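You operate a simulated robot arm through the tools that you are given. There is no shell and no other tool. Be economical: measure what you need, move in short steps, check, and stop when the job is done.

Carry out the task below with a simulated robot arm. There is one attempt and no reset: what you move stays moved.

## Task
Close the local carton and tape it with the blue strip.
Fine: lay the strip on the seam, slide the carton into the press, press, then slide it back out. Where these are worked on the way, their far stop is far enough and under half their travel is too little: grey slide.

The check looks at the end state, three seconds after you hand in, the way a careful person would. Anything else that was tipped, shoved, dropped, spilled or broken makes it a failure.

## Robot
A 7-joint arm with a two-finger parallel gripper, fixed in place. Base frame: the origin is at the foot of the arm, x ahead of it, y to its left, z up. Units: cm, degrees, N and s.
With the tool pointing down near the work surface it reaches from about 12 to 50 cm from the base axis. Its first joint turns from -66.0 to 66.0 degrees. Payload 2.4 kg.
Tool frame: the origin (TCP) lies between the finger pads and is the grasp point; the fingertips stand 3 cm ahead of it; z points along the fingers, y is the line along which they close. The gripper opens to 9.4 cm. The fingers are 2.8 cm wide and 1 cm thick; the gripper's body (5 by 9.6 cm) begins 5.5 cm behind the TCP.
Orientation is that of the tool frame in the base frame, as a unit quaternion [w, x, y, z]. With the fingers straight down and closing along the base's y, the tool's x points along the base's -x, its y along +y and its z along -z.

## Interface
- The arm moves only by the tool send_rows. Its argument "moves" is a list of rows, each an object of numbers (a shift or turn left out is 0, a gripper value left out holds the last): "tx", "ty", "tz": the shift along the base's x, y, z in units of 250 mm (1.0 is 250 mm); "wx", "wy", "wz": the turn, a rotation vector about the base's x, y, z in units of 120 degrees (1.0 is 120 degrees); "claw": the gripper command, from -1 (shut) to 1 (fully open), values between in proportion. In form: [{"tx": .., "ty": .., "tz": .., "wx": .., "wy": .., "wz": .., "claw": ..}, ...]. A call has 1 to 10 rows; each row is the pose to reach, as a shift and turn from the pose commanded when the call began. A call with a number of a shift or a turn outside -1 to 1 is refused whole. Rows are played at 5 a second. More than 5 cm and 8.6 degrees between two rows, or a gripper value outside its range, and nothing of the call is played. Where a pose cannot be reached the arm comes as near as it can. A force on the tool above 70 N (or 10 N above the force at the start of the call, whichever is more), or a blocked arm, ends the call early, and 0.2 s more pass. The fingers move at their own pace (about 15.3 cm/s each) and stop on an object; they squeeze with about 27 N. The grip force told is the motor's: it shows also when the fingers shut on nothing. Time passes only in rows, and 0.2 s behind the last, so rows that repeat a pose let the fingers close. The reply holds the time, the measured pose of the TCP, the force on the tool along the base axes, the opening and the grip force, in the units named above and with some noise, with the torque about the TCP (base axes, N m) and any sound that the robot's microphone picked up.
- Cameras (640 x 400 px; columns grow to the right, rows downward): "scene" is fixed at [2.92, 46.79, 146.44]; the picture's right is [-0.88, -0.48, 0.00], its down [-0.22, 0.39, -0.89] and it looks along [0.43, -0.78, -0.45] (base axes); focal length 330 px, centre (320, 200). "wrist" rides on the gripper at [7.6, 1.4, -10.2] in the tool frame; the picture's right is [-0.18, 0.98, 0.00], its down [-0.75, -0.14, -0.64] and it looks along [-0.63, -0.12, 0.77] (tool axes); focal length 243 px, centre (320, 200). There is no depth. A picture from a camera that has moved, and an enlarged one, comes with that camera's place and axes in the base frame and with its lens. The place of the scene camera against the robot may be out by one fixed shift of up to 1.8 cm in any direction.
- capture(camera): a new picture of that camera. The clock stands still meanwhile.
- zoom(camera, box): a new picture of the part [left, top, right, bottom] of that camera's present view, enlarged. The clock stands still meanwhile.
- sign_off(): hands the job in; it is judged then, once.

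Go step by step. Nothing tells you positions but the pictures and the camera data: compare them with the known pose of the tool, close in by small moves and look again before you grip or let go. The budget is 120 turns and 68 pictures, counting those below and the enlarged ones. Unless the task says otherwise, let go and move clear before handing in, and close with one line.

The tools are called by a JSON object that holds its "fn" and its "kwargs". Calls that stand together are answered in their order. send_rows: Moves the arm, as the interface text tells. Its arguments: {"type":"object","properties":{"moves":{"type":"array","items":{"type":"object","properties":{"tx":{"type":"number"},"ty":{"type":"number"},"tz":{"type":"number"},"wx":{"type":"number"},"wy":{"type":"number"},"wz":{"type":"number"},"claw":{"type":"number"}}}}},"required":["moves"]} The other tools are called the same way: capture (camera) takes a picture; zoom (camera, box) takes an enlarged picture of a part of a camera's view; sign_off () hands the job in.

At the start:

```text
time: 0.0
ee_pos: [31.99, -16.57, 124.6]
ee_rot: [0.0, 0.0, 1.0, 0.0]
force: [-0.2, -0.4, -0.6]
ft_torque: [0.01, 0.02, 0.0]
width: 9.39
grip_force: 0.1
```

scene: 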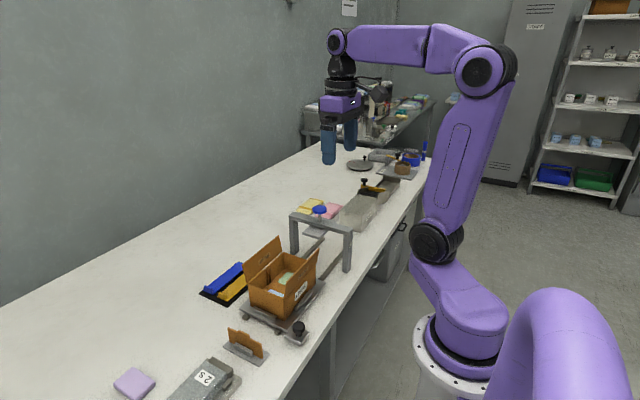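
wrist: 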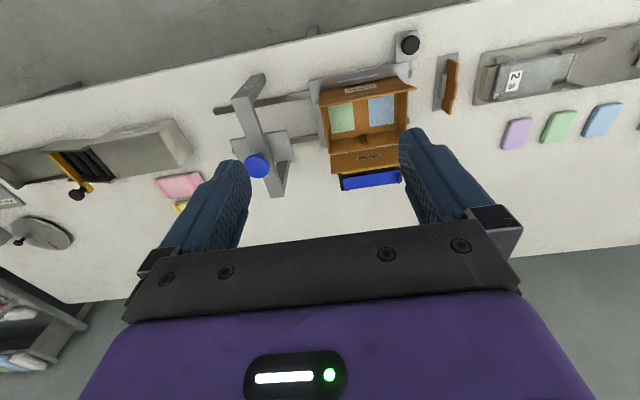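

I see an open carton on a slide beside a press frame, with a blue/yellow strip holder behind it. I'll look closer first.

{"fn": "zoom", "kwargs": {"camera": "scene", "box": [190, 190, 370, 360]}}

{"fn": "zoom", "kwargs": {"camera": "wrist", "box": [200, 20, 480, 210]}}

{"fn": "zoom", "kwargs": {"camera": "scene", "box": [100, 310, 320, 400]}}

```text
2.35 times, centred on (280, 275) of scene
camera zoom: at [2.92, 46.79, 146.44], right [-0.88, -0.48, 0.0], down [-0.22, 0.39, -0.89], along [0.43, -0.78, -0.45], focal length 776 px, centre (414, 24)
```

zoom: 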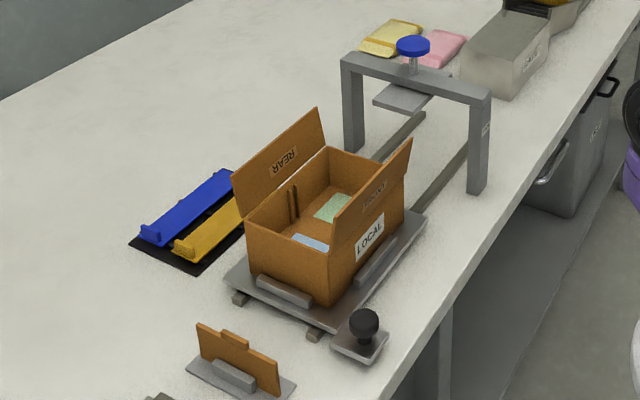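

```text
2.11 times, centred on (340, 115) of wrist
camera zoom: at [24.28, -15.14, 135.02], right [0.18, 0.98, 0.0], down [0.75, -0.14, 0.64], along [0.63, -0.12, -0.77], focal length 511 px, centre (278, 379)
```

zoom: 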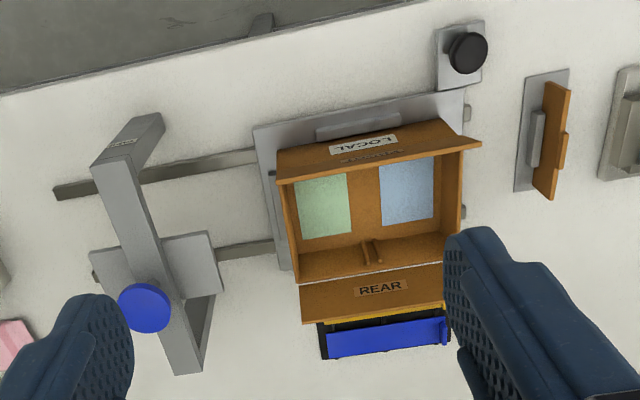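

```text
2.91 times, centred on (210, 355) of scene
camera zoom: at [2.92, 46.79, 146.44], right [-0.88, -0.48, 0.0], down [-0.22, 0.39, -0.89], along [0.43, -0.78, -0.45], focal length 959 px, centre (640, -251)
```

zoom: 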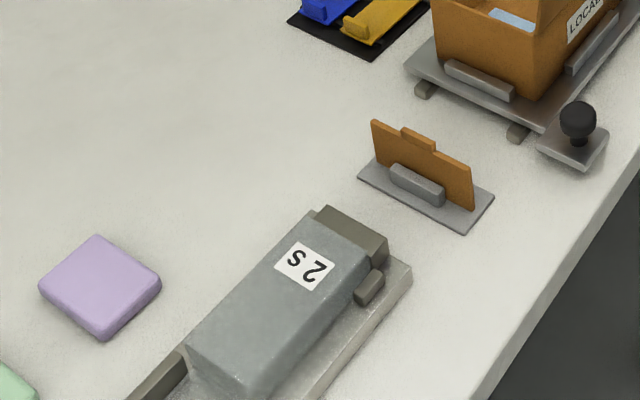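

The workbench seems to be around z≈80, the carton near x 40–58, y −17…0, the press at y≈−32, and the slide running along y. I'll move to get a second wrist view for triangulation and test reach.

{"fn": "send_rows", "kwargs": {"moves": [{"tx": 0.1, "ty": 0.15}, {"tx": 0.2, "ty": 0.3}, {"tx": 0.3, "ty": 0.45}, {"tx": 0.4, "ty": 0.6}, {"tx": 0.5, "ty": 0.6}, {"tx": 0.6, "ty": 0.6}]}}

{"fn": "capture", "kwargs": {"camera": "wrist"}}

{"fn": "capture", "kwargs": {"camera": "scene"}}

```text
time: 1.4
ee_pos: [46.97, -1.65, 124.76]
ee_rot: [0.0, 0.0, 1.0, 0.0]
force: [0.3, 1.3, -0.6]
ft_torque: [0.01, 0.01, 0.02]
width: 9.41
grip_force: 0.0
```

```text
62 pictures are left
camera wrist: at [39.27, -0.18, 135.04], right [0.18, 0.98, 0.0], down [0.75, -0.14, 0.64], along [0.63, -0.12, -0.77], focal length 243 px, centre (320, 200)
```

wrist: 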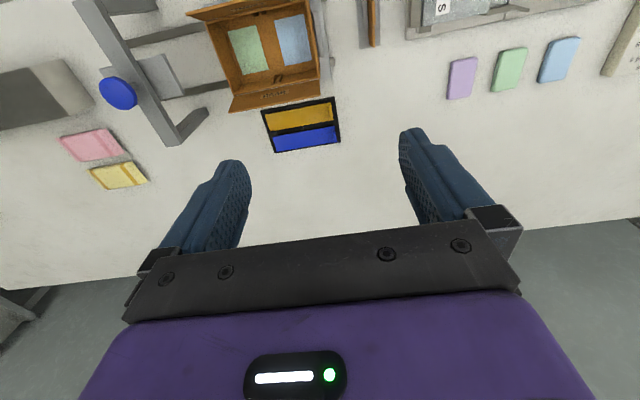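

```text
61 pictures are left
```

scene: 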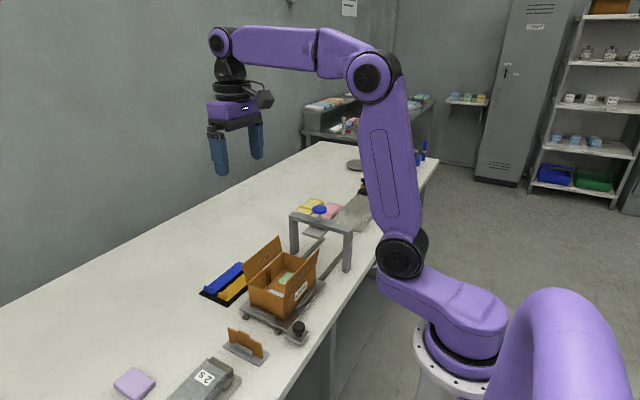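

The strip mat is at about x 62–66, y −14…−1, z≈79.5. I'll go for a closer look at the carton.

{"fn": "send_rows", "kwargs": {"moves": [{"tx": -0.11, "ty": -0.08, "tz": -0.1}, {"tx": -0.22, "ty": -0.16, "tz": -0.2}, {"tx": -0.33, "ty": -0.24, "tz": -0.3}, {"tx": -0.44, "ty": -0.32, "tz": -0.4}, {"tx": -0.5, "ty": -0.36, "tz": -0.5}]}}

{"fn": "capture", "kwargs": {"camera": "wrist"}}

{"fn": "zoom", "kwargs": {"camera": "scene", "box": [195, 230, 325, 330]}}

```text
time: 2.6
ee_pos: [34.48, -10.55, 112.12]
ee_rot: [0.001, 0.001, 1.0, 0.0]
force: [-0.5, 0.2, 0.1]
ft_torque: [0.01, 0.02, -0.01]
width: 9.38
grip_force: 0.1
```

```text
60 pictures are left
camera wrist: at [26.78, -9.17, 122.58], right [0.18, 0.98, 0.0], down [0.75, -0.14, 0.64], along [0.63, -0.12, -0.77], focal length 243 px, centre (320, 200)
```

wrist: 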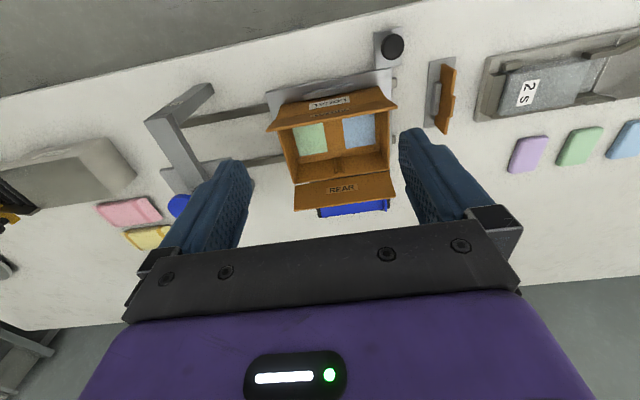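

```text
4.00 times, centred on (260, 280) of scene
camera zoom: at [2.92, 46.78, 146.44], right [-0.88, -0.48, 0.0], down [-0.22, 0.39, -0.89], along [0.43, -0.78, -0.45], focal length 1319 px, centre (560, -120)
```

zoom: 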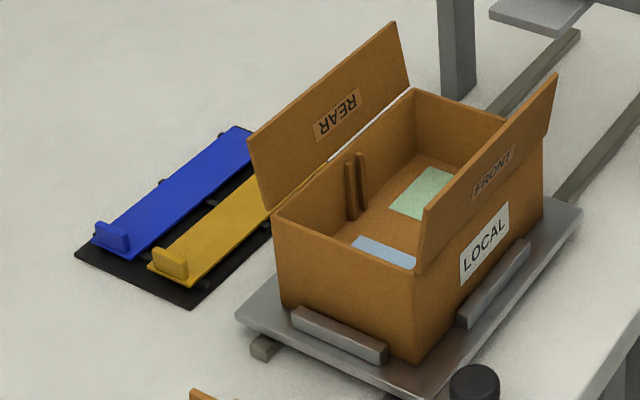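

{"fn": "zoom", "kwargs": {"camera": "wrist", "box": [250, 60, 442, 220]}}

```text
2.50 times, centred on (346, 140) of wrist
camera zoom: at [26.78, -9.17, 122.58], right [0.18, 0.98, 0.0], down [0.75, -0.14, 0.64], along [0.63, -0.12, -0.77], focal length 606 px, centre (255, 350)
```

zoom: 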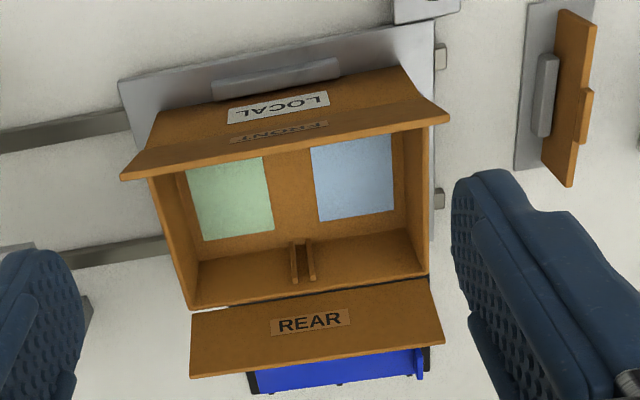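

The carton spans about x 39–50, y −18…−2, rim z≈88.8. Its flaps are about 6 cm long with tops at z≈94.5 and meet mid-way, at x≈44.7. I'll shut the gripper and go behind the rear flap to test reach.

{"fn": "send_rows", "kwargs": {"moves": [{"tx": 0.18, "claw": -1}, {"tx": 0.36, "claw": -1}, {"tx": 0.54}, {"tx": 0.72}, {"tx": 0.88}, {"tx": 0.88, "tz": -0.18}, {"tx": 0.88, "tz": -0.36}, {"tx": 0.88, "tz": -0.54}, {"tx": 0.88, "tz": -0.68}]}}

{"fn": "zoom", "kwargs": {"camera": "scene", "box": [160, 180, 360, 330]}}

{"fn": "capture", "kwargs": {"camera": "wrist"}}

```text
time: 4.6
ee_pos: [56.21, -10.38, 95.11]
ee_rot: [0.0, 0.0, 1.0, 0.0]
force: [-0.3, -0.3, 0.3]
ft_torque: [-0.02, -0.03, 0.01]
width: 0.01
grip_force: 26.8
```

```text
2.67 times, centred on (260, 255) of scene
camera zoom: at [2.92, 46.79, 146.44], right [-0.88, -0.48, 0.0], down [-0.22, 0.39, -0.89], along [0.43, -0.78, -0.45], focal length 879 px, centre (480, 53)
```

zoom: 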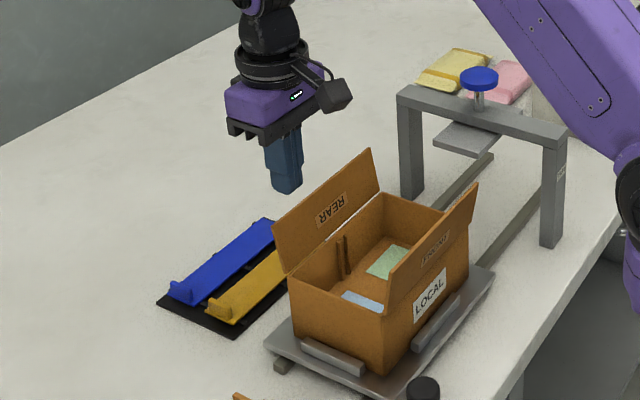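

```text
56 pictures are left
camera wrist: at [48.68, -9.08, 105.47], right [0.18, 0.98, 0.0], down [0.75, -0.14, 0.64], along [0.63, -0.12, -0.77], focal length 243 px, centre (320, 200)
```

wrist: 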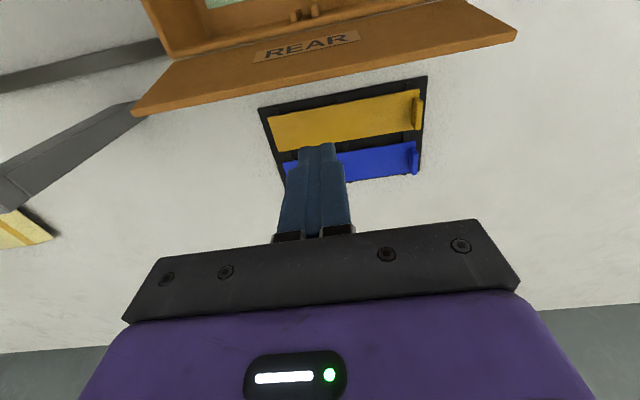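

Reach is fine, and the fingertips are behind the rear flap (free edge near x 51, z 95). Pushing it over now.

{"fn": "send_rows", "kwargs": {"moves": [{"tx": -0.1}, {"tx": -0.16}, {"tx": -0.2}, {"tx": -0.24}, {"tx": -0.28}, {"tx": -0.32}, {"tx": -0.35}, {"tx": -0.36, "tz": -0.04}, {"tx": -0.36, "tz": -0.08}]}}

{"fn": "zoom", "kwargs": {"camera": "scene", "box": [160, 180, 360, 330]}}

```text
time: 6.6
ee_pos: [47.44, -10.54, 93.08]
ee_rot: [-0.001, 0.0, 1.0, 0.0]
force: [0.8, 0.5, 0.4]
ft_torque: [-0.01, 0.03, 0.0]
width: 0.03
grip_force: 26.5
```

```text
2.67 times, centred on (260, 255) of scene
camera zoom: at [2.92, 46.79, 146.44], right [-0.88, -0.48, 0.0], down [-0.22, 0.39, -0.89], along [0.43, -0.78, -0.45], focal length 879 px, centre (480, 53)
```

zoom: 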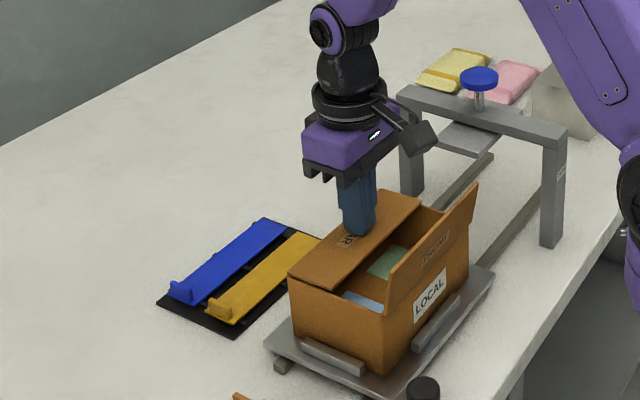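

The rear flap is nearly flat. I'll press gently further, lift, and check that it stays.

{"fn": "send_rows", "kwargs": {"moves": [{"tz": -0.02}, {"tz": -0.035}, {"tz": -0.045}, {"tz": -0.045}]}}

{"fn": "send_rows", "kwargs": {"moves": [{"tz": 0.1}, {"tz": 0.25}, {"tz": 0.4}, {"tz": 0.4}]}}

{"fn": "zoom", "kwargs": {"camera": "scene", "box": [195, 230, 325, 330]}}

```text
time: 7.2
ee_pos: [47.6, -10.61, 92.79]
ee_rot: [0.002, 0.0, 1.0, -0.001]
force: [-10.3, -0.5, 27.5]
ft_torque: [0.03, 0.39, 0.02]
width: 0.0
grip_force: 27.1
stopped in row 3: the force on the tool passed its limit at 82 N (the readings are from after the stop); the commanded pose is now the measured one
```

```text
time: 8.2
ee_pos: [47.63, -10.71, 102.54]
ee_rot: [0.002, 0.0, 1.0, -0.001]
force: [0.2, 0.0, 0.4]
ft_torque: [-0.01, -0.04, 0.03]
width: 0.02
grip_force: 27.0
```

```text
4.00 times, centred on (260, 280) of scene
camera zoom: at [2.92, 46.79, 146.44], right [-0.88, -0.48, 0.0], down [-0.22, 0.39, -0.89], along [0.43, -0.78, -0.45], focal length 1319 px, centre (560, -120)
```

zoom: 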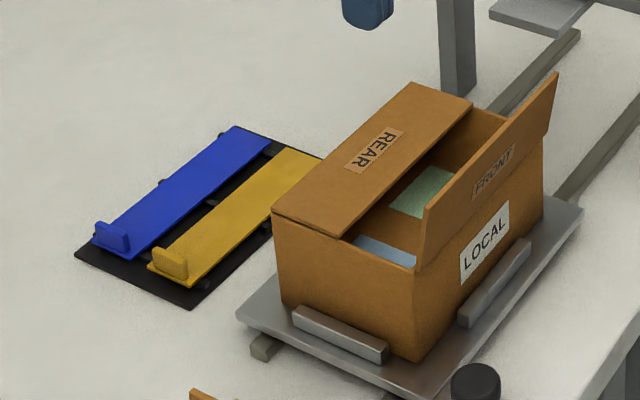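

The rear flap is shut and stays (top at z≈89.8). Now the front flap, from its outside.

{"fn": "send_rows", "kwargs": {"moves": [{"tx": -0.18}, {"tx": -0.36}, {"tx": -0.54}, {"tx": -0.57}, {"tx": -0.57, "tz": -0.15}, {"tx": -0.57, "tz": -0.3}]}}

{"fn": "zoom", "kwargs": {"camera": "scene", "box": [195, 190, 375, 330]}}

```text
time: 9.6
ee_pos: [33.31, -10.54, 95.1]
ee_rot: [0.004, 0.0, 1.0, 0.0]
force: [-0.1, 0.5, 0.0]
ft_torque: [0.01, -0.01, -0.02]
width: 0.02
grip_force: 27.1
```

```text
2.86 times, centred on (285, 260) of scene
camera zoom: at [2.92, 46.79, 146.44], right [-0.88, -0.48, 0.0], down [-0.22, 0.39, -0.89], along [0.43, -0.78, -0.45], focal length 942 px, centre (420, 29)
```

zoom: 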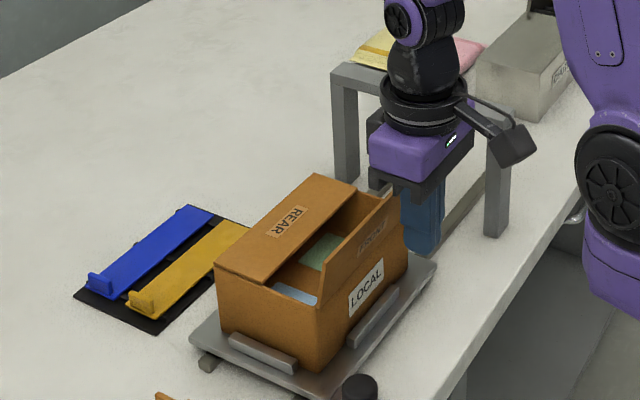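

{"fn": "send_rows", "kwargs": {"moves": [{"tx": 0.07}, {"tx": 0.12}, {"tx": 0.16}, {"tx": 0.2}, {"tx": 0.24}, {"tx": 0.28}, {"tx": 0.32}, {"tx": 0.335, "tz": -0.03}, {"tx": 0.335, "tz": -0.06}, {"tx": 0.335, "tz": -0.085}]}}

{"fn": "zoom", "kwargs": {"camera": "scene", "box": [195, 190, 375, 330]}}

```text
time: 11.8
ee_pos: [41.8, -10.54, 93.07]
ee_rot: [0.003, 0.0, 1.0, 0.0]
force: [0.2, 0.1, -0.7]
ft_torque: [0.02, -0.02, -0.01]
width: 0.0
grip_force: 27.6
```

```text
2.86 times, centred on (285, 260) of scene
camera zoom: at [2.92, 46.79, 146.44], right [-0.88, -0.48, 0.0], down [-0.22, 0.39, -0.89], along [0.43, -0.78, -0.45], focal length 942 px, centre (420, 29)
```

zoom: 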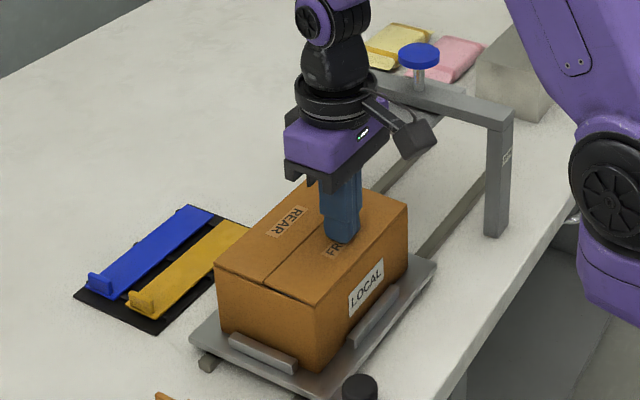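

Both flaps look flat. A light extra press, then lift and go view the strips from close by.

{"fn": "send_rows", "kwargs": {"moves": [{"tz": -0.008}, {"tz": 0.1}, {"tz": 0.28}, {"tz": 0.4}, {"tx": 0.15, "ty": 0.1, "tz": 0.4}, {"tx": 0.32, "ty": 0.2, "tz": 0.4}, {"tx": 0.48, "ty": 0.3, "tz": 0.4}, {"tx": 0.48, "ty": 0.32, "tz": 0.4, "claw": 1}]}}

{"fn": "capture", "kwargs": {"camera": "wrist"}}

{"fn": "zoom", "kwargs": {"camera": "scene", "box": [190, 250, 270, 310]}}

```text
time: 13.6
ee_pos: [53.8, -2.62, 103.1]
ee_rot: [0.003, -0.001, 1.0, -0.001]
force: [-0.7, -0.5, -0.6]
ft_torque: [-0.03, -0.01, -0.01]
width: 9.4
grip_force: 0.0
```

```text
51 pictures are left
camera wrist: at [46.01, -1.17, 113.53], right [0.18, 0.98, 0.0], down [0.75, -0.14, 0.65], along [0.64, -0.12, -0.76], focal length 243 px, centre (320, 200)
```

wrist: 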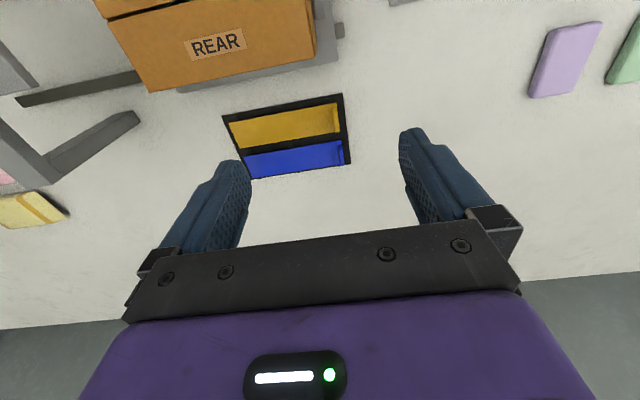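

```text
6.67 times, centred on (230, 280) of scene
camera zoom: at [2.92, 46.79, 146.44], right [-0.88, -0.48, 0.0], down [-0.22, 0.39, -0.89], along [0.43, -0.78, -0.45], focal length 2198 px, centre (920, -333)
```

zoom: 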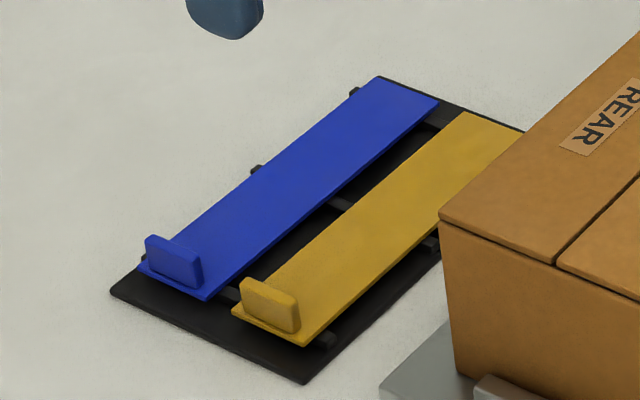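

{"fn": "zoom", "kwargs": {"camera": "wrist", "box": [210, 85, 370, 185]}}

```text
4.00 times, centred on (290, 135) of wrist
camera zoom: at [46.01, -1.17, 113.53], right [0.18, 0.98, 0.0], down [0.75, -0.14, 0.65], along [0.64, -0.12, -0.76], focal length 970 px, centre (440, 460)
```

zoom: 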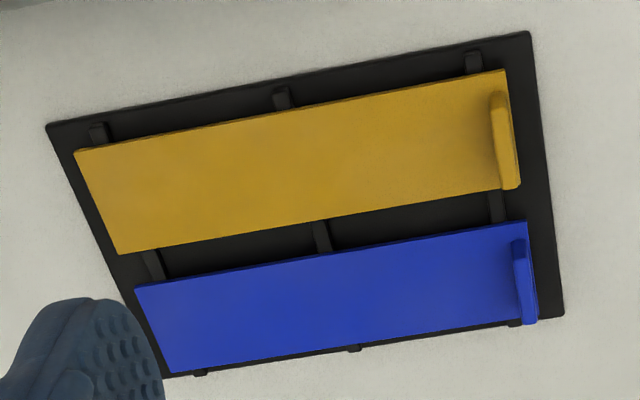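

The blue strip is about 15×4 cm, with its top at z≈81 and an upright tab at its +y end near (64.6, −1.5), thin along y. I'll hover over the tab with the fingers partly open.

{"fn": "send_rows", "kwargs": {"moves": [{"tx": 0.15, "ty": 0.02, "claw": -0.3}, {"tx": 0.3, "ty": 0.045}, {"tx": 0.432, "ty": 0.045}, {"tx": 0.432, "ty": 0.045, "tz": -0.18}, {"tx": 0.432, "ty": 0.045, "tz": -0.36}, {"tx": 0.432, "ty": 0.045, "tz": -0.54}, {"tx": 0.432, "ty": 0.045, "tz": -0.62}, {"tx": 0.432, "ty": 0.045, "tz": -0.62}]}}

{"fn": "zoom", "kwargs": {"camera": "wrist", "box": [220, 60, 420, 220]}}

{"fn": "zoom", "kwargs": {"camera": "scene", "box": [180, 240, 276, 312]}}

```text
time: 15.4
ee_pos: [64.56, -1.31, 87.59]
ee_rot: [0.004, 0.0, 1.0, -0.001]
force: [0.5, 0.7, -0.1]
ft_torque: [0.03, 0.0, 0.01]
width: 3.28
grip_force: 0.1
```

```text
2.50 times, centred on (320, 140) of wrist
camera zoom: at [56.8, -0.11, 97.94], right [0.18, 0.98, 0.0], down [0.75, -0.14, 0.65], along [0.64, -0.12, -0.76], focal length 606 px, centre (320, 350)
```

zoom: 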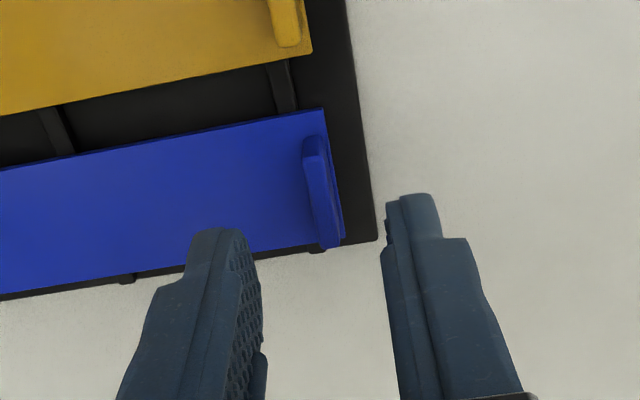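

```text
5.56 times, centred on (228, 276) of scene
camera zoom: at [2.92, 46.79, 146.44], right [-0.88, -0.48, 0.0], down [-0.22, 0.39, -0.89], along [0.43, -0.78, -0.45], focal length 1832 px, centre (831, -222)
```

zoom: 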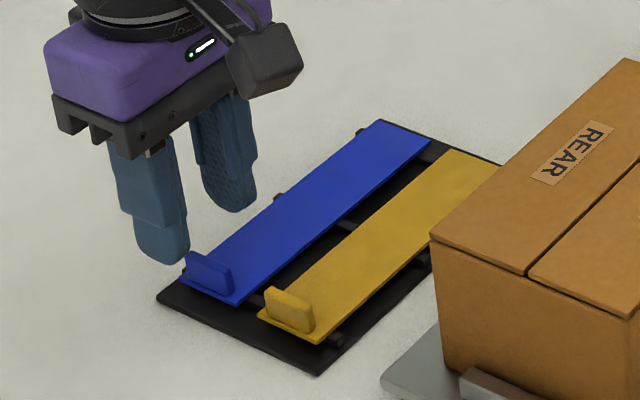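

The tab is centred between the fingers. Lowering and gripping.

{"fn": "send_rows", "kwargs": {"moves": [{"ty": -0.007, "tz": -0.05}, {"ty": -0.007, "tz": -0.1}, {"ty": -0.007, "tz": -0.127}, {"ty": -0.007, "tz": -0.127, "claw": -1}, {"ty": -0.007, "tz": -0.127, "claw": -1}, {"ty": -0.007, "tz": -0.127, "claw": -1}]}}

{"fn": "zoom", "kwargs": {"camera": "scene", "box": [180, 240, 276, 312]}}

```text
time: 16.8
ee_pos: [64.52, -1.66, 84.51]
ee_rot: [0.003, 0.0, 1.0, -0.001]
force: [-0.3, 0.5, 0.2]
ft_torque: [-0.01, -0.02, -0.02]
width: 0.21
grip_force: 27.3
```

```text
5.56 times, centred on (228, 276) of scene
camera zoom: at [2.92, 46.79, 146.44], right [-0.88, -0.48, 0.0], down [-0.22, 0.39, -0.89], along [0.43, -0.78, -0.45], focal length 1832 px, centre (831, -222)
```

zoom: 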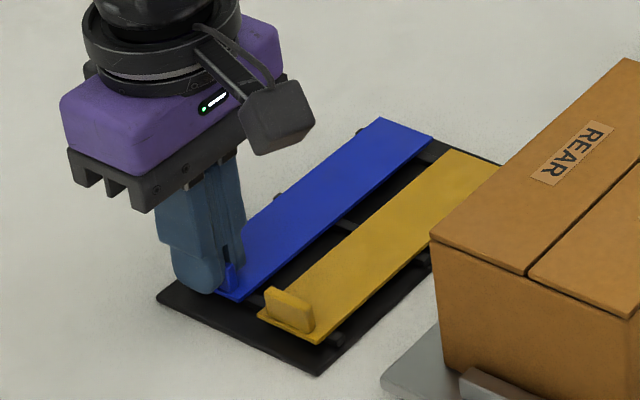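

The tab is between the fingers (0.2 cm opening). Lifting slowly to check the hold.

{"fn": "send_rows", "kwargs": {"moves": [{"tz": 0.02}, {"tz": 0.05}, {"tz": 0.1}, {"tz": 0.15}, {"tz": 0.2}, {"tz": 0.2}]}}

{"fn": "zoom", "kwargs": {"camera": "scene", "box": [180, 230, 276, 302]}}

{"fn": "zoom", "kwargs": {"camera": "wrist", "box": [160, 40, 420, 230]}}

```text
time: 18.2
ee_pos: [64.58, -1.73, 89.5]
ee_rot: [0.003, 0.0, 1.0, -0.001]
force: [-0.1, -0.5, 0.4]
ft_torque: [-0.01, -0.02, 0.01]
width: 0.22
grip_force: 27.0
```

```text
5.56 times, centred on (228, 266) of scene
camera zoom: at [2.92, 46.79, 146.44], right [-0.88, -0.48, 0.0], down [-0.22, 0.39, -0.89], along [0.43, -0.78, -0.45], focal length 1832 px, centre (831, -167)
```

zoom: 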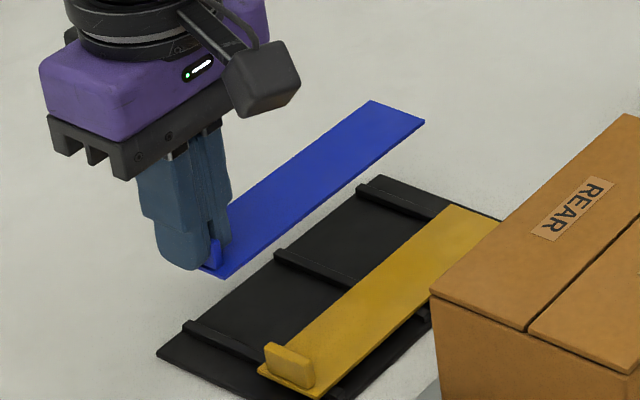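

```text
2.11 times, centred on (290, 135) of wrist
camera zoom: at [56.8, -0.29, 99.78], right [0.18, 0.98, 0.0], down [0.75, -0.14, 0.65], along [0.64, -0.12, -0.76], focal length 511 px, centre (383, 337)
```

zoom: 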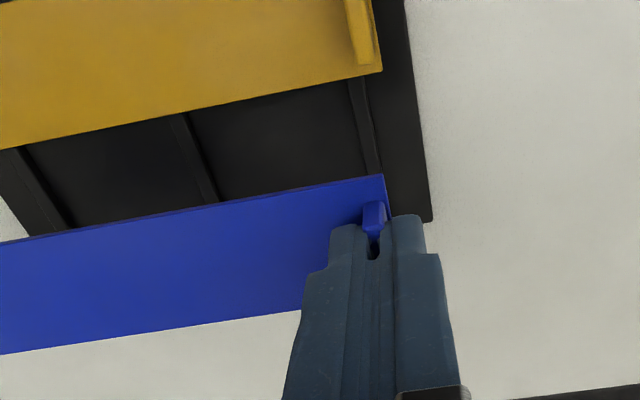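

The strip is held level and aligned along y, with its end at TCP y+0.45 and its centre at TCP x. The seam lies at x≈44.6, y −18…−2.1. Carrying it above the seam.

{"fn": "send_rows", "kwargs": {"moves": [{"tz": 0.15}, {"tz": 0.32}, {"tx": -0.15, "tz": 0.32}, {"tx": -0.3, "ty": -0.02, "tz": 0.32}, {"tx": -0.45, "ty": -0.04, "tz": 0.32}, {"tx": -0.6, "ty": -0.053, "tz": 0.32}, {"tx": -0.75, "ty": -0.053, "tz": 0.32}, {"tx": -0.8, "ty": -0.053, "tz": 0.32}, {"tx": -0.8, "ty": -0.053, "tz": 0.2}, {"tx": -0.8, "ty": -0.053, "tz": 0.2}]}}

{"fn": "capture", "kwargs": {"camera": "wrist"}}

{"fn": "zoom", "kwargs": {"camera": "scene", "box": [212, 218, 332, 308]}}

```text
time: 20.4
ee_pos: [44.65, -3.05, 94.45]
ee_rot: [0.003, 0.0, 1.0, -0.001]
force: [0.1, -0.5, 0.2]
ft_torque: [0.02, 0.01, 0.03]
width: 0.17
grip_force: 26.9
```

```text
43 pictures are left
camera wrist: at [36.82, -1.66, 104.83], right [0.18, 0.98, 0.0], down [0.75, -0.14, 0.65], along [0.64, -0.12, -0.76], focal length 243 px, centre (320, 200)
```

wrist: 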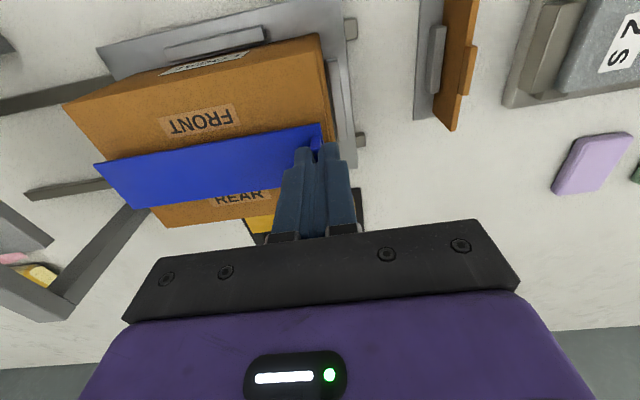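

```text
4.44 times, centred on (272, 263) of scene
camera zoom: at [2.92, 46.79, 146.44], right [-0.88, -0.48, 0.0], down [-0.22, 0.39, -0.89], along [0.43, -0.78, -0.45], focal length 1465 px, centre (533, -80)
```

zoom: 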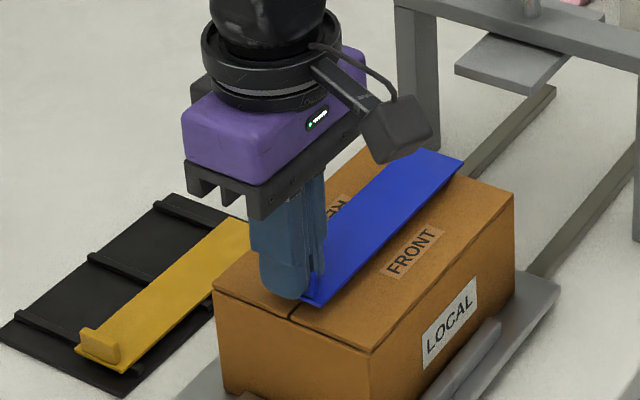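

The strip is centred on the seam to within a couple of millimetres. Lowering in small steps to contact.

{"fn": "send_rows", "kwargs": {"moves": [{"tx": -0.004, "tz": -0.01}, {"tx": -0.004, "tz": -0.018}, {"tx": -0.004, "tz": -0.026}, {"tx": -0.004, "tz": -0.032}]}}

{"fn": "zoom", "kwargs": {"camera": "scene", "box": [228, 228, 324, 300]}}

```text
time: 21.4
ee_pos: [44.48, -3.08, 93.64]
ee_rot: [0.003, 0.0, 1.0, -0.001]
force: [0.0, -0.8, 0.0]
ft_torque: [0.0, 0.0, -0.05]
width: 0.19
grip_force: 27.1
```

```text
5.56 times, centred on (276, 264) of scene
camera zoom: at [2.92, 46.79, 146.44], right [-0.88, -0.48, 0.0], down [-0.22, 0.39, -0.89], along [0.43, -0.78, -0.45], focal length 1832 px, centre (564, -156)
```

zoom: 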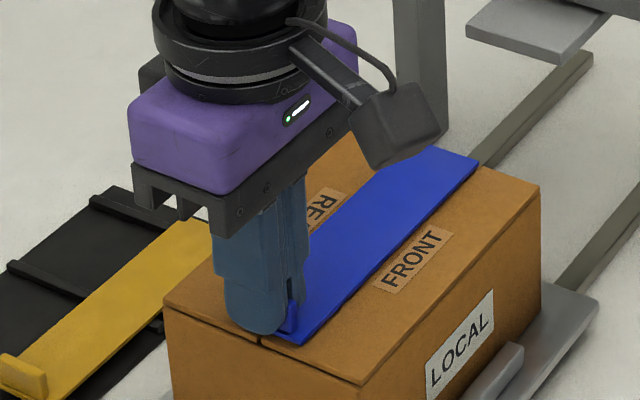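

{"fn": "send_rows", "kwargs": {"moves": [{"tz": -0.006}, {"tz": -0.012}, {"tz": -0.012}]}}

{"fn": "send_rows", "kwargs": {"moves": [{"tz": -0.006}, {"tz": -0.01}, {"tz": -0.01}]}}

```text
time: 22.2
ee_pos: [44.45, -3.07, 93.35]
ee_rot: [0.003, 0.0, 1.0, -0.001]
force: [0.1, 0.2, 7.5]
ft_torque: [0.0, 0.01, 0.0]
width: 0.19
grip_force: 27.1
```

```text
time: 23.0
ee_pos: [44.61, -2.98, 93.18]
ee_rot: [0.005, 0.001, 1.0, -0.001]
force: [-0.2, -0.9, 24.0]
ft_torque: [0.01, 0.02, -0.01]
width: 0.2
grip_force: 27.4
```

The strip is in contact with the carton top. Easing off, opening the fingers, and lifting straight up.

{"fn": "send_rows", "kwargs": {"moves": [{"tz": 0.006}, {"tz": 0.008, "claw": -0.6}, {"tz": 0.008, "claw": -0.4}, {"tz": 0.008, "claw": -0.4}, {"tz": 0.08}, {"tz": 0.2}, {"tz": 0.35}, {"tz": 0.5}]}}

{"fn": "zoom", "kwargs": {"camera": "scene", "box": [228, 228, 324, 300]}}

{"fn": "capture", "kwargs": {"camera": "wrist"}}

```text
time: 24.8
ee_pos: [44.4, -2.98, 105.67]
ee_rot: [0.003, 0.001, 1.0, -0.001]
force: [0.1, -0.4, -0.3]
ft_torque: [0.01, 0.01, 0.0]
width: 2.82
grip_force: 0.0
```

```text
5.56 times, centred on (276, 264) of scene
camera zoom: at [2.92, 46.79, 146.44], right [-0.88, -0.48, 0.0], down [-0.22, 0.39, -0.89], along [0.43, -0.78, -0.45], focal length 1832 px, centre (564, -156)
```

zoom: 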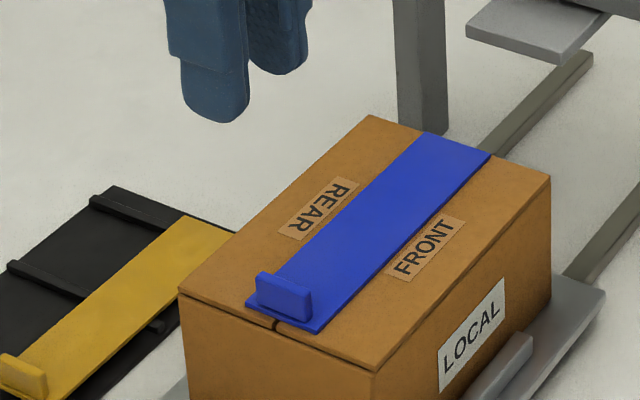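

```text
39 pictures are left
camera wrist: at [36.65, -1.63, 116.02], right [0.18, 0.98, 0.0], down [0.75, -0.14, 0.65], along [0.64, -0.12, -0.76], focal length 243 px, centre (320, 200)
```

wrist: 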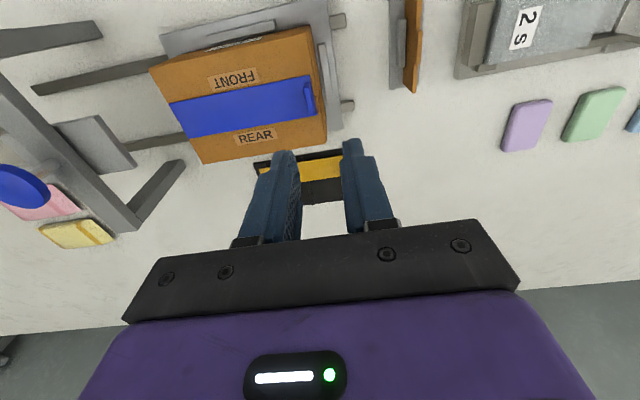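

The strip lies on the seam, and the carton slide moved slightly inward (~0.8 cm), so it slides freely. I'll inspect the slide for its handle and look at the press.

{"fn": "zoom", "kwargs": {"camera": "scene", "box": [225, 190, 365, 360]}}

{"fn": "zoom", "kwargs": {"camera": "scene", "box": [250, 290, 330, 350]}}

```text
2.35 times, centred on (295, 275) of scene
camera zoom: at [2.92, 46.79, 146.44], right [-0.88, -0.48, 0.0], down [-0.22, 0.39, -0.89], along [0.43, -0.78, -0.45], focal length 776 px, centre (379, 24)
```

zoom: 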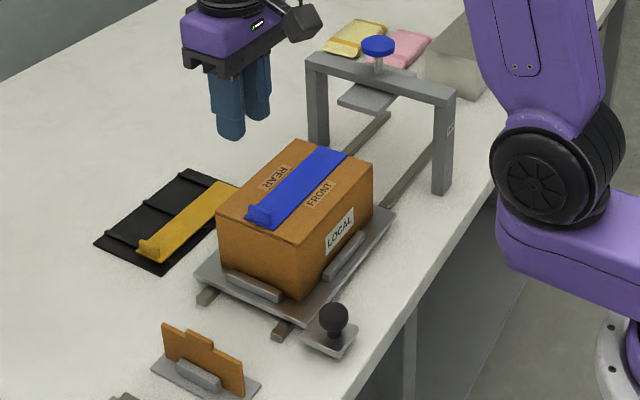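

```text
6.67 times, centred on (290, 320) of scene
camera zoom: at [2.92, 46.79, 146.44], right [-0.88, -0.48, 0.0], down [-0.22, 0.39, -0.89], along [0.43, -0.78, -0.45], focal length 2198 px, centre (520, -600)
```

zoom: 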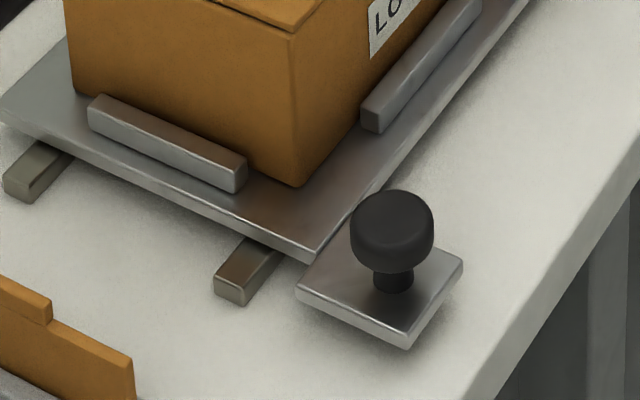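

The black-knob plate moved with the slide, so it is the slide's handle, at about (33.4, −1.4), knob z≈85. I'll hover over it.

{"fn": "send_rows", "kwargs": {"moves": [{"tx": -0.15, "ty": 0.03, "claw": 0.06}, {"tx": -0.3, "ty": 0.064}, {"tx": -0.44, "ty": 0.064}, {"tx": -0.44, "ty": 0.064, "tz": -0.18}, {"tx": -0.44, "ty": 0.064, "tz": -0.36}, {"tx": -0.44, "ty": 0.064, "tz": -0.5}, {"tx": -0.44, "ty": 0.064, "tz": -0.5}]}}

{"fn": "capture", "kwargs": {"camera": "wrist"}}

{"fn": "zoom", "kwargs": {"camera": "scene", "box": [250, 260, 350, 350]}}

```text
time: 26.4
ee_pos: [33.53, -1.29, 92.97]
ee_rot: [0.003, 0.0, 1.0, -0.001]
force: [-0.3, -0.7, 0.1]
ft_torque: [0.03, 0.06, -0.02]
width: 4.99
grip_force: 0.1
```

```text
36 pictures are left
camera wrist: at [25.73, 0.0, 103.36], right [0.18, 0.98, 0.0], down [0.75, -0.14, 0.65], along [0.64, -0.12, -0.76], focal length 243 px, centre (320, 200)
```

wrist: 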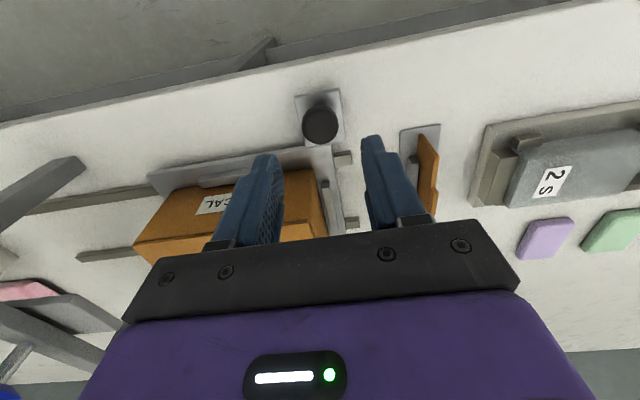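

```text
4.44 times, centred on (300, 305) of scene
camera zoom: at [2.92, 46.79, 146.44], right [-0.88, -0.48, 0.0], down [-0.22, 0.39, -0.89], along [0.43, -0.78, -0.45], focal length 1465 px, centre (409, -267)
```

zoom: 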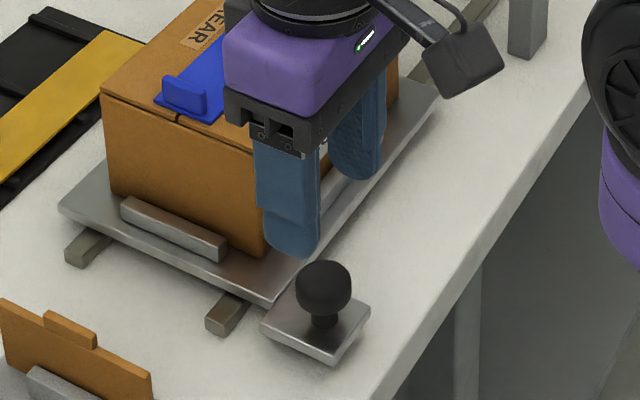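

The knob is centred under the gripper. Descending and gripping it.

{"fn": "send_rows", "kwargs": {"moves": [{"tx": -0.004, "ty": -0.006, "tz": -0.1}, {"tx": -0.006, "ty": -0.006, "tz": -0.2}, {"tx": -0.006, "ty": -0.006, "tz": -0.265}, {"tx": -0.006, "ty": -0.006, "tz": -0.265, "claw": -1}, {"tx": -0.006, "ty": -0.006, "tz": -0.265, "claw": -1}, {"tx": -0.006, "ty": -0.006, "tz": -0.265, "claw": -1}]}}

{"fn": "zoom", "kwargs": {"camera": "scene", "box": [250, 260, 350, 350]}}

```text
time: 27.8
ee_pos: [33.28, -1.57, 86.5]
ee_rot: [0.002, 0.0, 1.0, 0.0]
force: [-3.8, -1.3, 7.4]
ft_torque: [-0.03, -0.4, 0.04]
width: 2.94
grip_force: 45.6
```

```text
4.44 times, centred on (300, 305) of scene
camera zoom: at [2.9, 46.78, 146.44], right [-0.88, -0.48, 0.0], down [-0.22, 0.39, -0.89], along [0.43, -0.78, -0.45], focal length 1465 px, centre (409, -267)
```

zoom: 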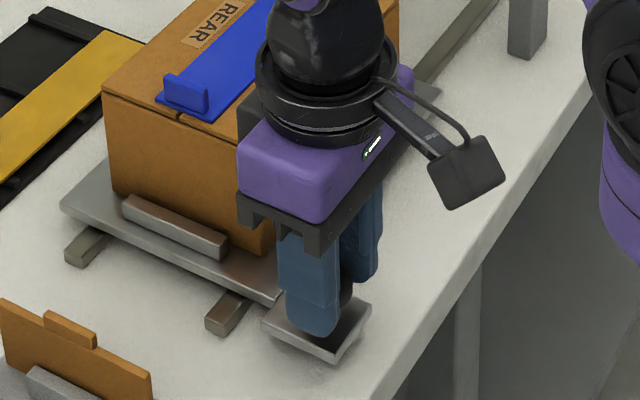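

The knob is gripped. Sliding the carton along −y toward the press, stopping before the far stop to look.

{"fn": "send_rows", "kwargs": {"moves": [{"ty": -0.04}, {"ty": -0.1}, {"ty": -0.17}, {"ty": -0.24}, {"ty": -0.31}, {"ty": -0.38}, {"ty": -0.45}, {"ty": -0.52}, {"ty": -0.58}, {"ty": -0.62}]}}

{"fn": "zoom", "kwargs": {"camera": "scene", "box": [225, 190, 385, 330]}}

```text
time: 30.0
ee_pos: [33.26, -17.08, 86.46]
ee_rot: [0.002, 0.0, 1.0, 0.0]
force: [-5.0, 1.7, -12.6]
ft_torque: [-0.03, -0.23, -0.02]
width: 2.94
grip_force: 44.8
```

```text
2.86 times, centred on (305, 260) of scene
camera zoom: at [2.92, 46.78, 146.44], right [-0.88, -0.48, 0.0], down [-0.22, 0.39, -0.89], along [0.43, -0.78, -0.45], focal length 942 px, centre (363, 29)
```

zoom: 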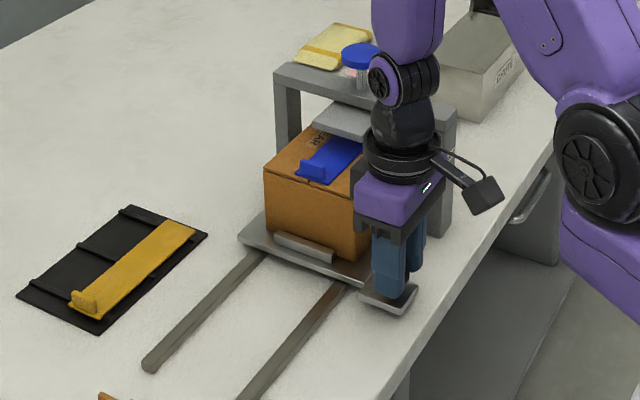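

It slides well and the carton is going under the beam. Continuing slowly to the far stop.

{"fn": "send_rows", "kwargs": {"moves": [{"ty": -0.03}, {"ty": -0.06}, {"ty": -0.09}, {"ty": -0.12}, {"ty": -0.15}]}}

{"fn": "zoom", "kwargs": {"camera": "scene", "box": [225, 190, 385, 330]}}

{"fn": "capture", "kwargs": {"camera": "wrist"}}

```text
time: 31.2
ee_pos: [33.28, -20.47, 86.42]
ee_rot: [0.001, -0.002, 1.0, 0.0]
force: [0.1, 23.0, -13.1]
ft_torque: [0.44, -0.8, -0.21]
width: 2.96
grip_force: 45.3
```

```text
2.86 times, centred on (305, 260) of scene
camera zoom: at [2.93, 46.83, 146.42], right [-0.88, -0.48, 0.0], down [-0.22, 0.39, -0.89], along [0.43, -0.78, -0.45], focal length 942 px, centre (363, 29)
```

zoom: 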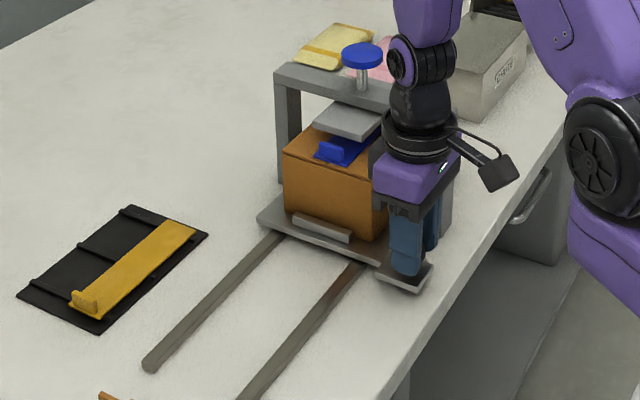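

```text
31 pictures are left
camera wrist: at [25.57, -19.23, 96.84], right [0.18, 0.98, 0.0], down [0.75, -0.14, 0.64], along [0.63, -0.12, -0.77], focal length 243 px, centre (320, 200)
```

wrist: 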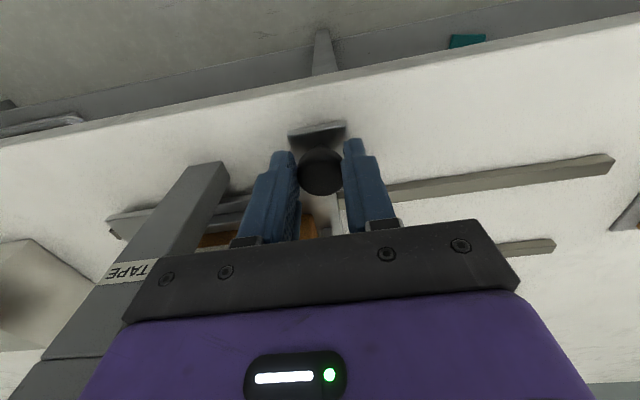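

The slide is at its far stop (y force 23 N, 18.9 cm travelled). Easing off, letting go and lifting.

{"fn": "send_rows", "kwargs": {"moves": [{"ty": 0.012}, {"ty": 0.012, "claw": 0.1}, {"ty": 0.012, "claw": 0.1}, {"ty": 0.012, "tz": 0.1}, {"ty": 0.012, "tz": 0.28}, {"ty": 0.012, "tz": 0.46}, {"ty": 0.012, "tz": 0.64}, {"ty": 0.012, "tz": 0.82}, {"ty": 0.012, "tz": 0.9, "claw": -1}, {"ty": 0.012, "tz": 0.9, "claw": -1}]}}

{"fn": "capture", "kwargs": {"camera": "wrist"}}

{"fn": "zoom", "kwargs": {"camera": "scene", "box": [245, 185, 385, 310]}}

```text
time: 33.4
ee_pos: [33.31, -20.49, 109.07]
ee_rot: [0.002, 0.0, 1.0, -0.001]
force: [0.7, -0.3, -0.9]
ft_torque: [0.05, 0.0, 0.01]
width: 0.01
grip_force: 27.9
```

```text
30 pictures are left
camera wrist: at [25.53, -19.15, 119.43], right [0.18, 0.98, 0.0], down [0.75, -0.14, 0.65], along [0.64, -0.12, -0.76], focal length 243 px, centre (320, 200)
```

wrist: 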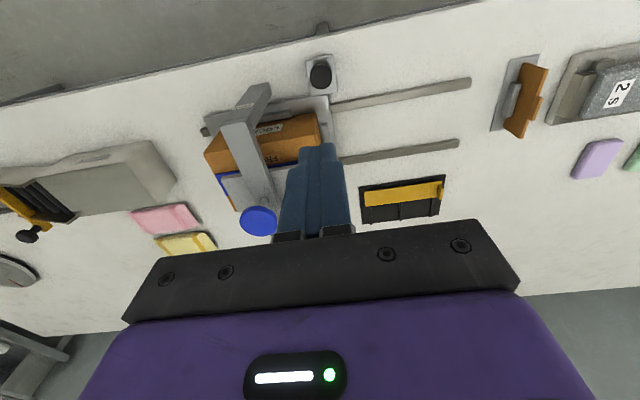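

```text
3.20 times, centred on (315, 248) of scene
camera zoom: at [2.92, 46.79, 146.44], right [-0.88, -0.48, 0.0], down [-0.22, 0.39, -0.89], along [0.43, -0.78, -0.45], focal length 1055 px, centre (336, 48)
```

zoom: 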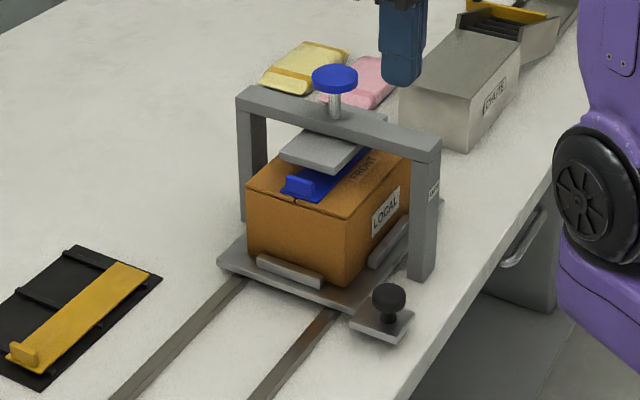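

The press knob is at about (44.2, −29.4), top z≈100. Moving above it with the closed fingers.

{"fn": "send_rows", "kwargs": {"moves": [{"tx": 0.11, "ty": -0.1}, {"tx": 0.22, "ty": -0.19}, {"tx": 0.33, "ty": -0.28}, {"tx": 0.436, "ty": -0.356}, {"tx": 0.436, "ty": -0.356, "tz": -0.09}, {"tx": 0.436, "ty": -0.356, "tz": -0.09}]}}

{"fn": "capture", "kwargs": {"camera": "wrist"}}

{"fn": "zoom", "kwargs": {"camera": "scene", "box": [265, 175, 361, 247]}}

```text
time: 34.8
ee_pos: [44.21, -29.53, 106.81]
ee_rot: [0.002, 0.0, 1.0, -0.001]
force: [-0.9, 0.4, 0.2]
ft_torque: [-0.01, 0.01, 0.0]
width: 0.0
grip_force: 27.2
```

```text
28 pictures are left
camera wrist: at [36.46, -28.03, 117.08], right [0.18, 0.98, 0.0], down [0.75, -0.14, 0.65], along [0.64, -0.12, -0.76], focal length 243 px, centre (320, 200)
```

wrist: 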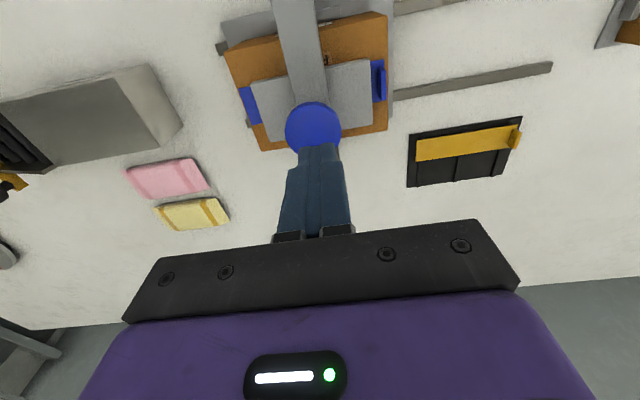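

```text
5.56 times, centred on (313, 211) of scene
camera zoom: at [2.92, 46.78, 146.44], right [-0.88, -0.48, 0.0], down [-0.22, 0.39, -0.89], along [0.43, -0.78, -0.45], focal length 1832 px, centre (359, 139)
```

zoom: 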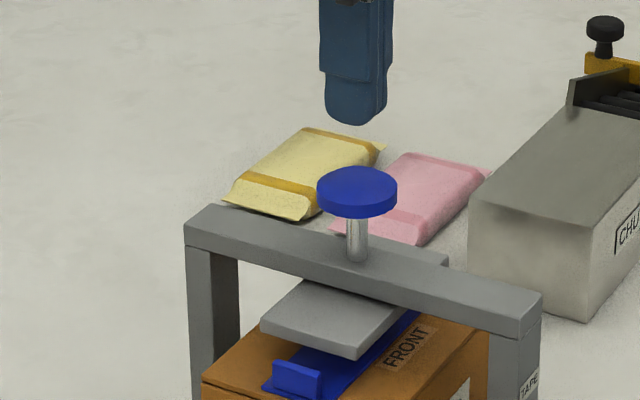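

Slight correction, then pressing down in small steps.

{"fn": "send_rows", "kwargs": {"moves": [{"tx": -0.008, "ty": -0.014, "tz": -0.07}, {"tx": -0.008, "ty": -0.014, "tz": -0.13}, {"tx": -0.008, "ty": -0.014, "tz": -0.16}, {"tx": -0.008, "ty": -0.014, "tz": -0.18}, {"tx": -0.008, "ty": -0.014, "tz": -0.2}, {"tx": -0.008, "ty": -0.014, "tz": -0.22}, {"tx": -0.008, "ty": -0.014, "tz": -0.24}]}}

{"fn": "zoom", "kwargs": {"camera": "scene", "box": [265, 175, 361, 247]}}

```text
time: 36.4
ee_pos: [44.06, -29.76, 100.83]
ee_rot: [0.004, 0.0, 1.0, -0.002]
force: [-0.4, -0.2, 7.4]
ft_torque: [-0.02, 0.15, 0.04]
width: 0.01
grip_force: 26.7
```

```text
5.56 times, centred on (313, 211) of scene
camera zoom: at [2.91, 46.79, 146.43], right [-0.88, -0.48, 0.0], down [-0.22, 0.39, -0.89], along [0.43, -0.78, -0.45], focal length 1832 px, centre (359, 139)
```

zoom: 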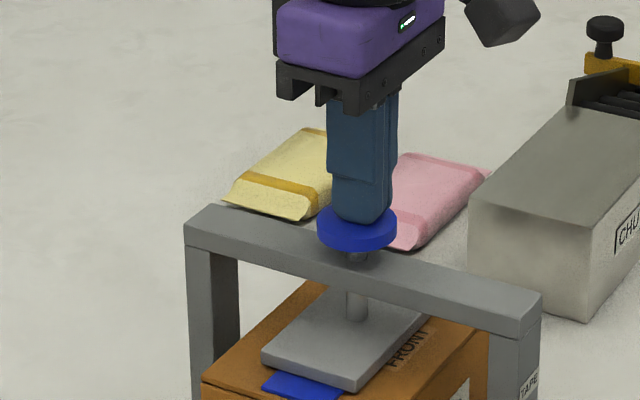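

The plate is coming down toward the strip, against a spring of about 7 N. Pressing further until firm.

{"fn": "send_rows", "kwargs": {"moves": [{"tz": -0.02}, {"tz": -0.035}, {"tz": -0.045}, {"tz": -0.055}, {"tz": -0.065}, {"tz": -0.075}]}}

{"fn": "zoom", "kwargs": {"camera": "scene", "box": [265, 175, 361, 247]}}

```text
time: 37.0
ee_pos: [44.02, -29.76, 100.68]
ee_rot: [0.005, 0.0, 1.0, -0.003]
force: [-11.0, 8.7, 28.9]
ft_torque: [0.33, 0.72, -0.09]
width: 0.0
grip_force: 26.7
stopped in row 2: the force on the tool passed its limit at 76 N (the readings are from after the stop); the commanded pose is now the measured one
```

```text
5.56 times, centred on (313, 211) of scene
camera zoom: at [2.85, 46.84, 146.42], right [-0.88, -0.48, 0.0], down [-0.22, 0.39, -0.89], along [0.43, -0.78, -0.45], focal length 1832 px, centre (359, 139)
```

zoom: 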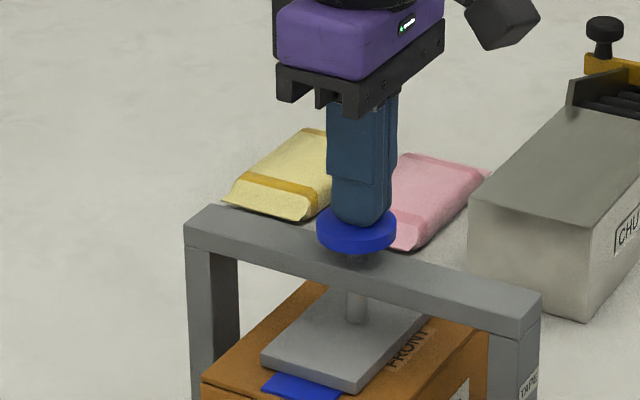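

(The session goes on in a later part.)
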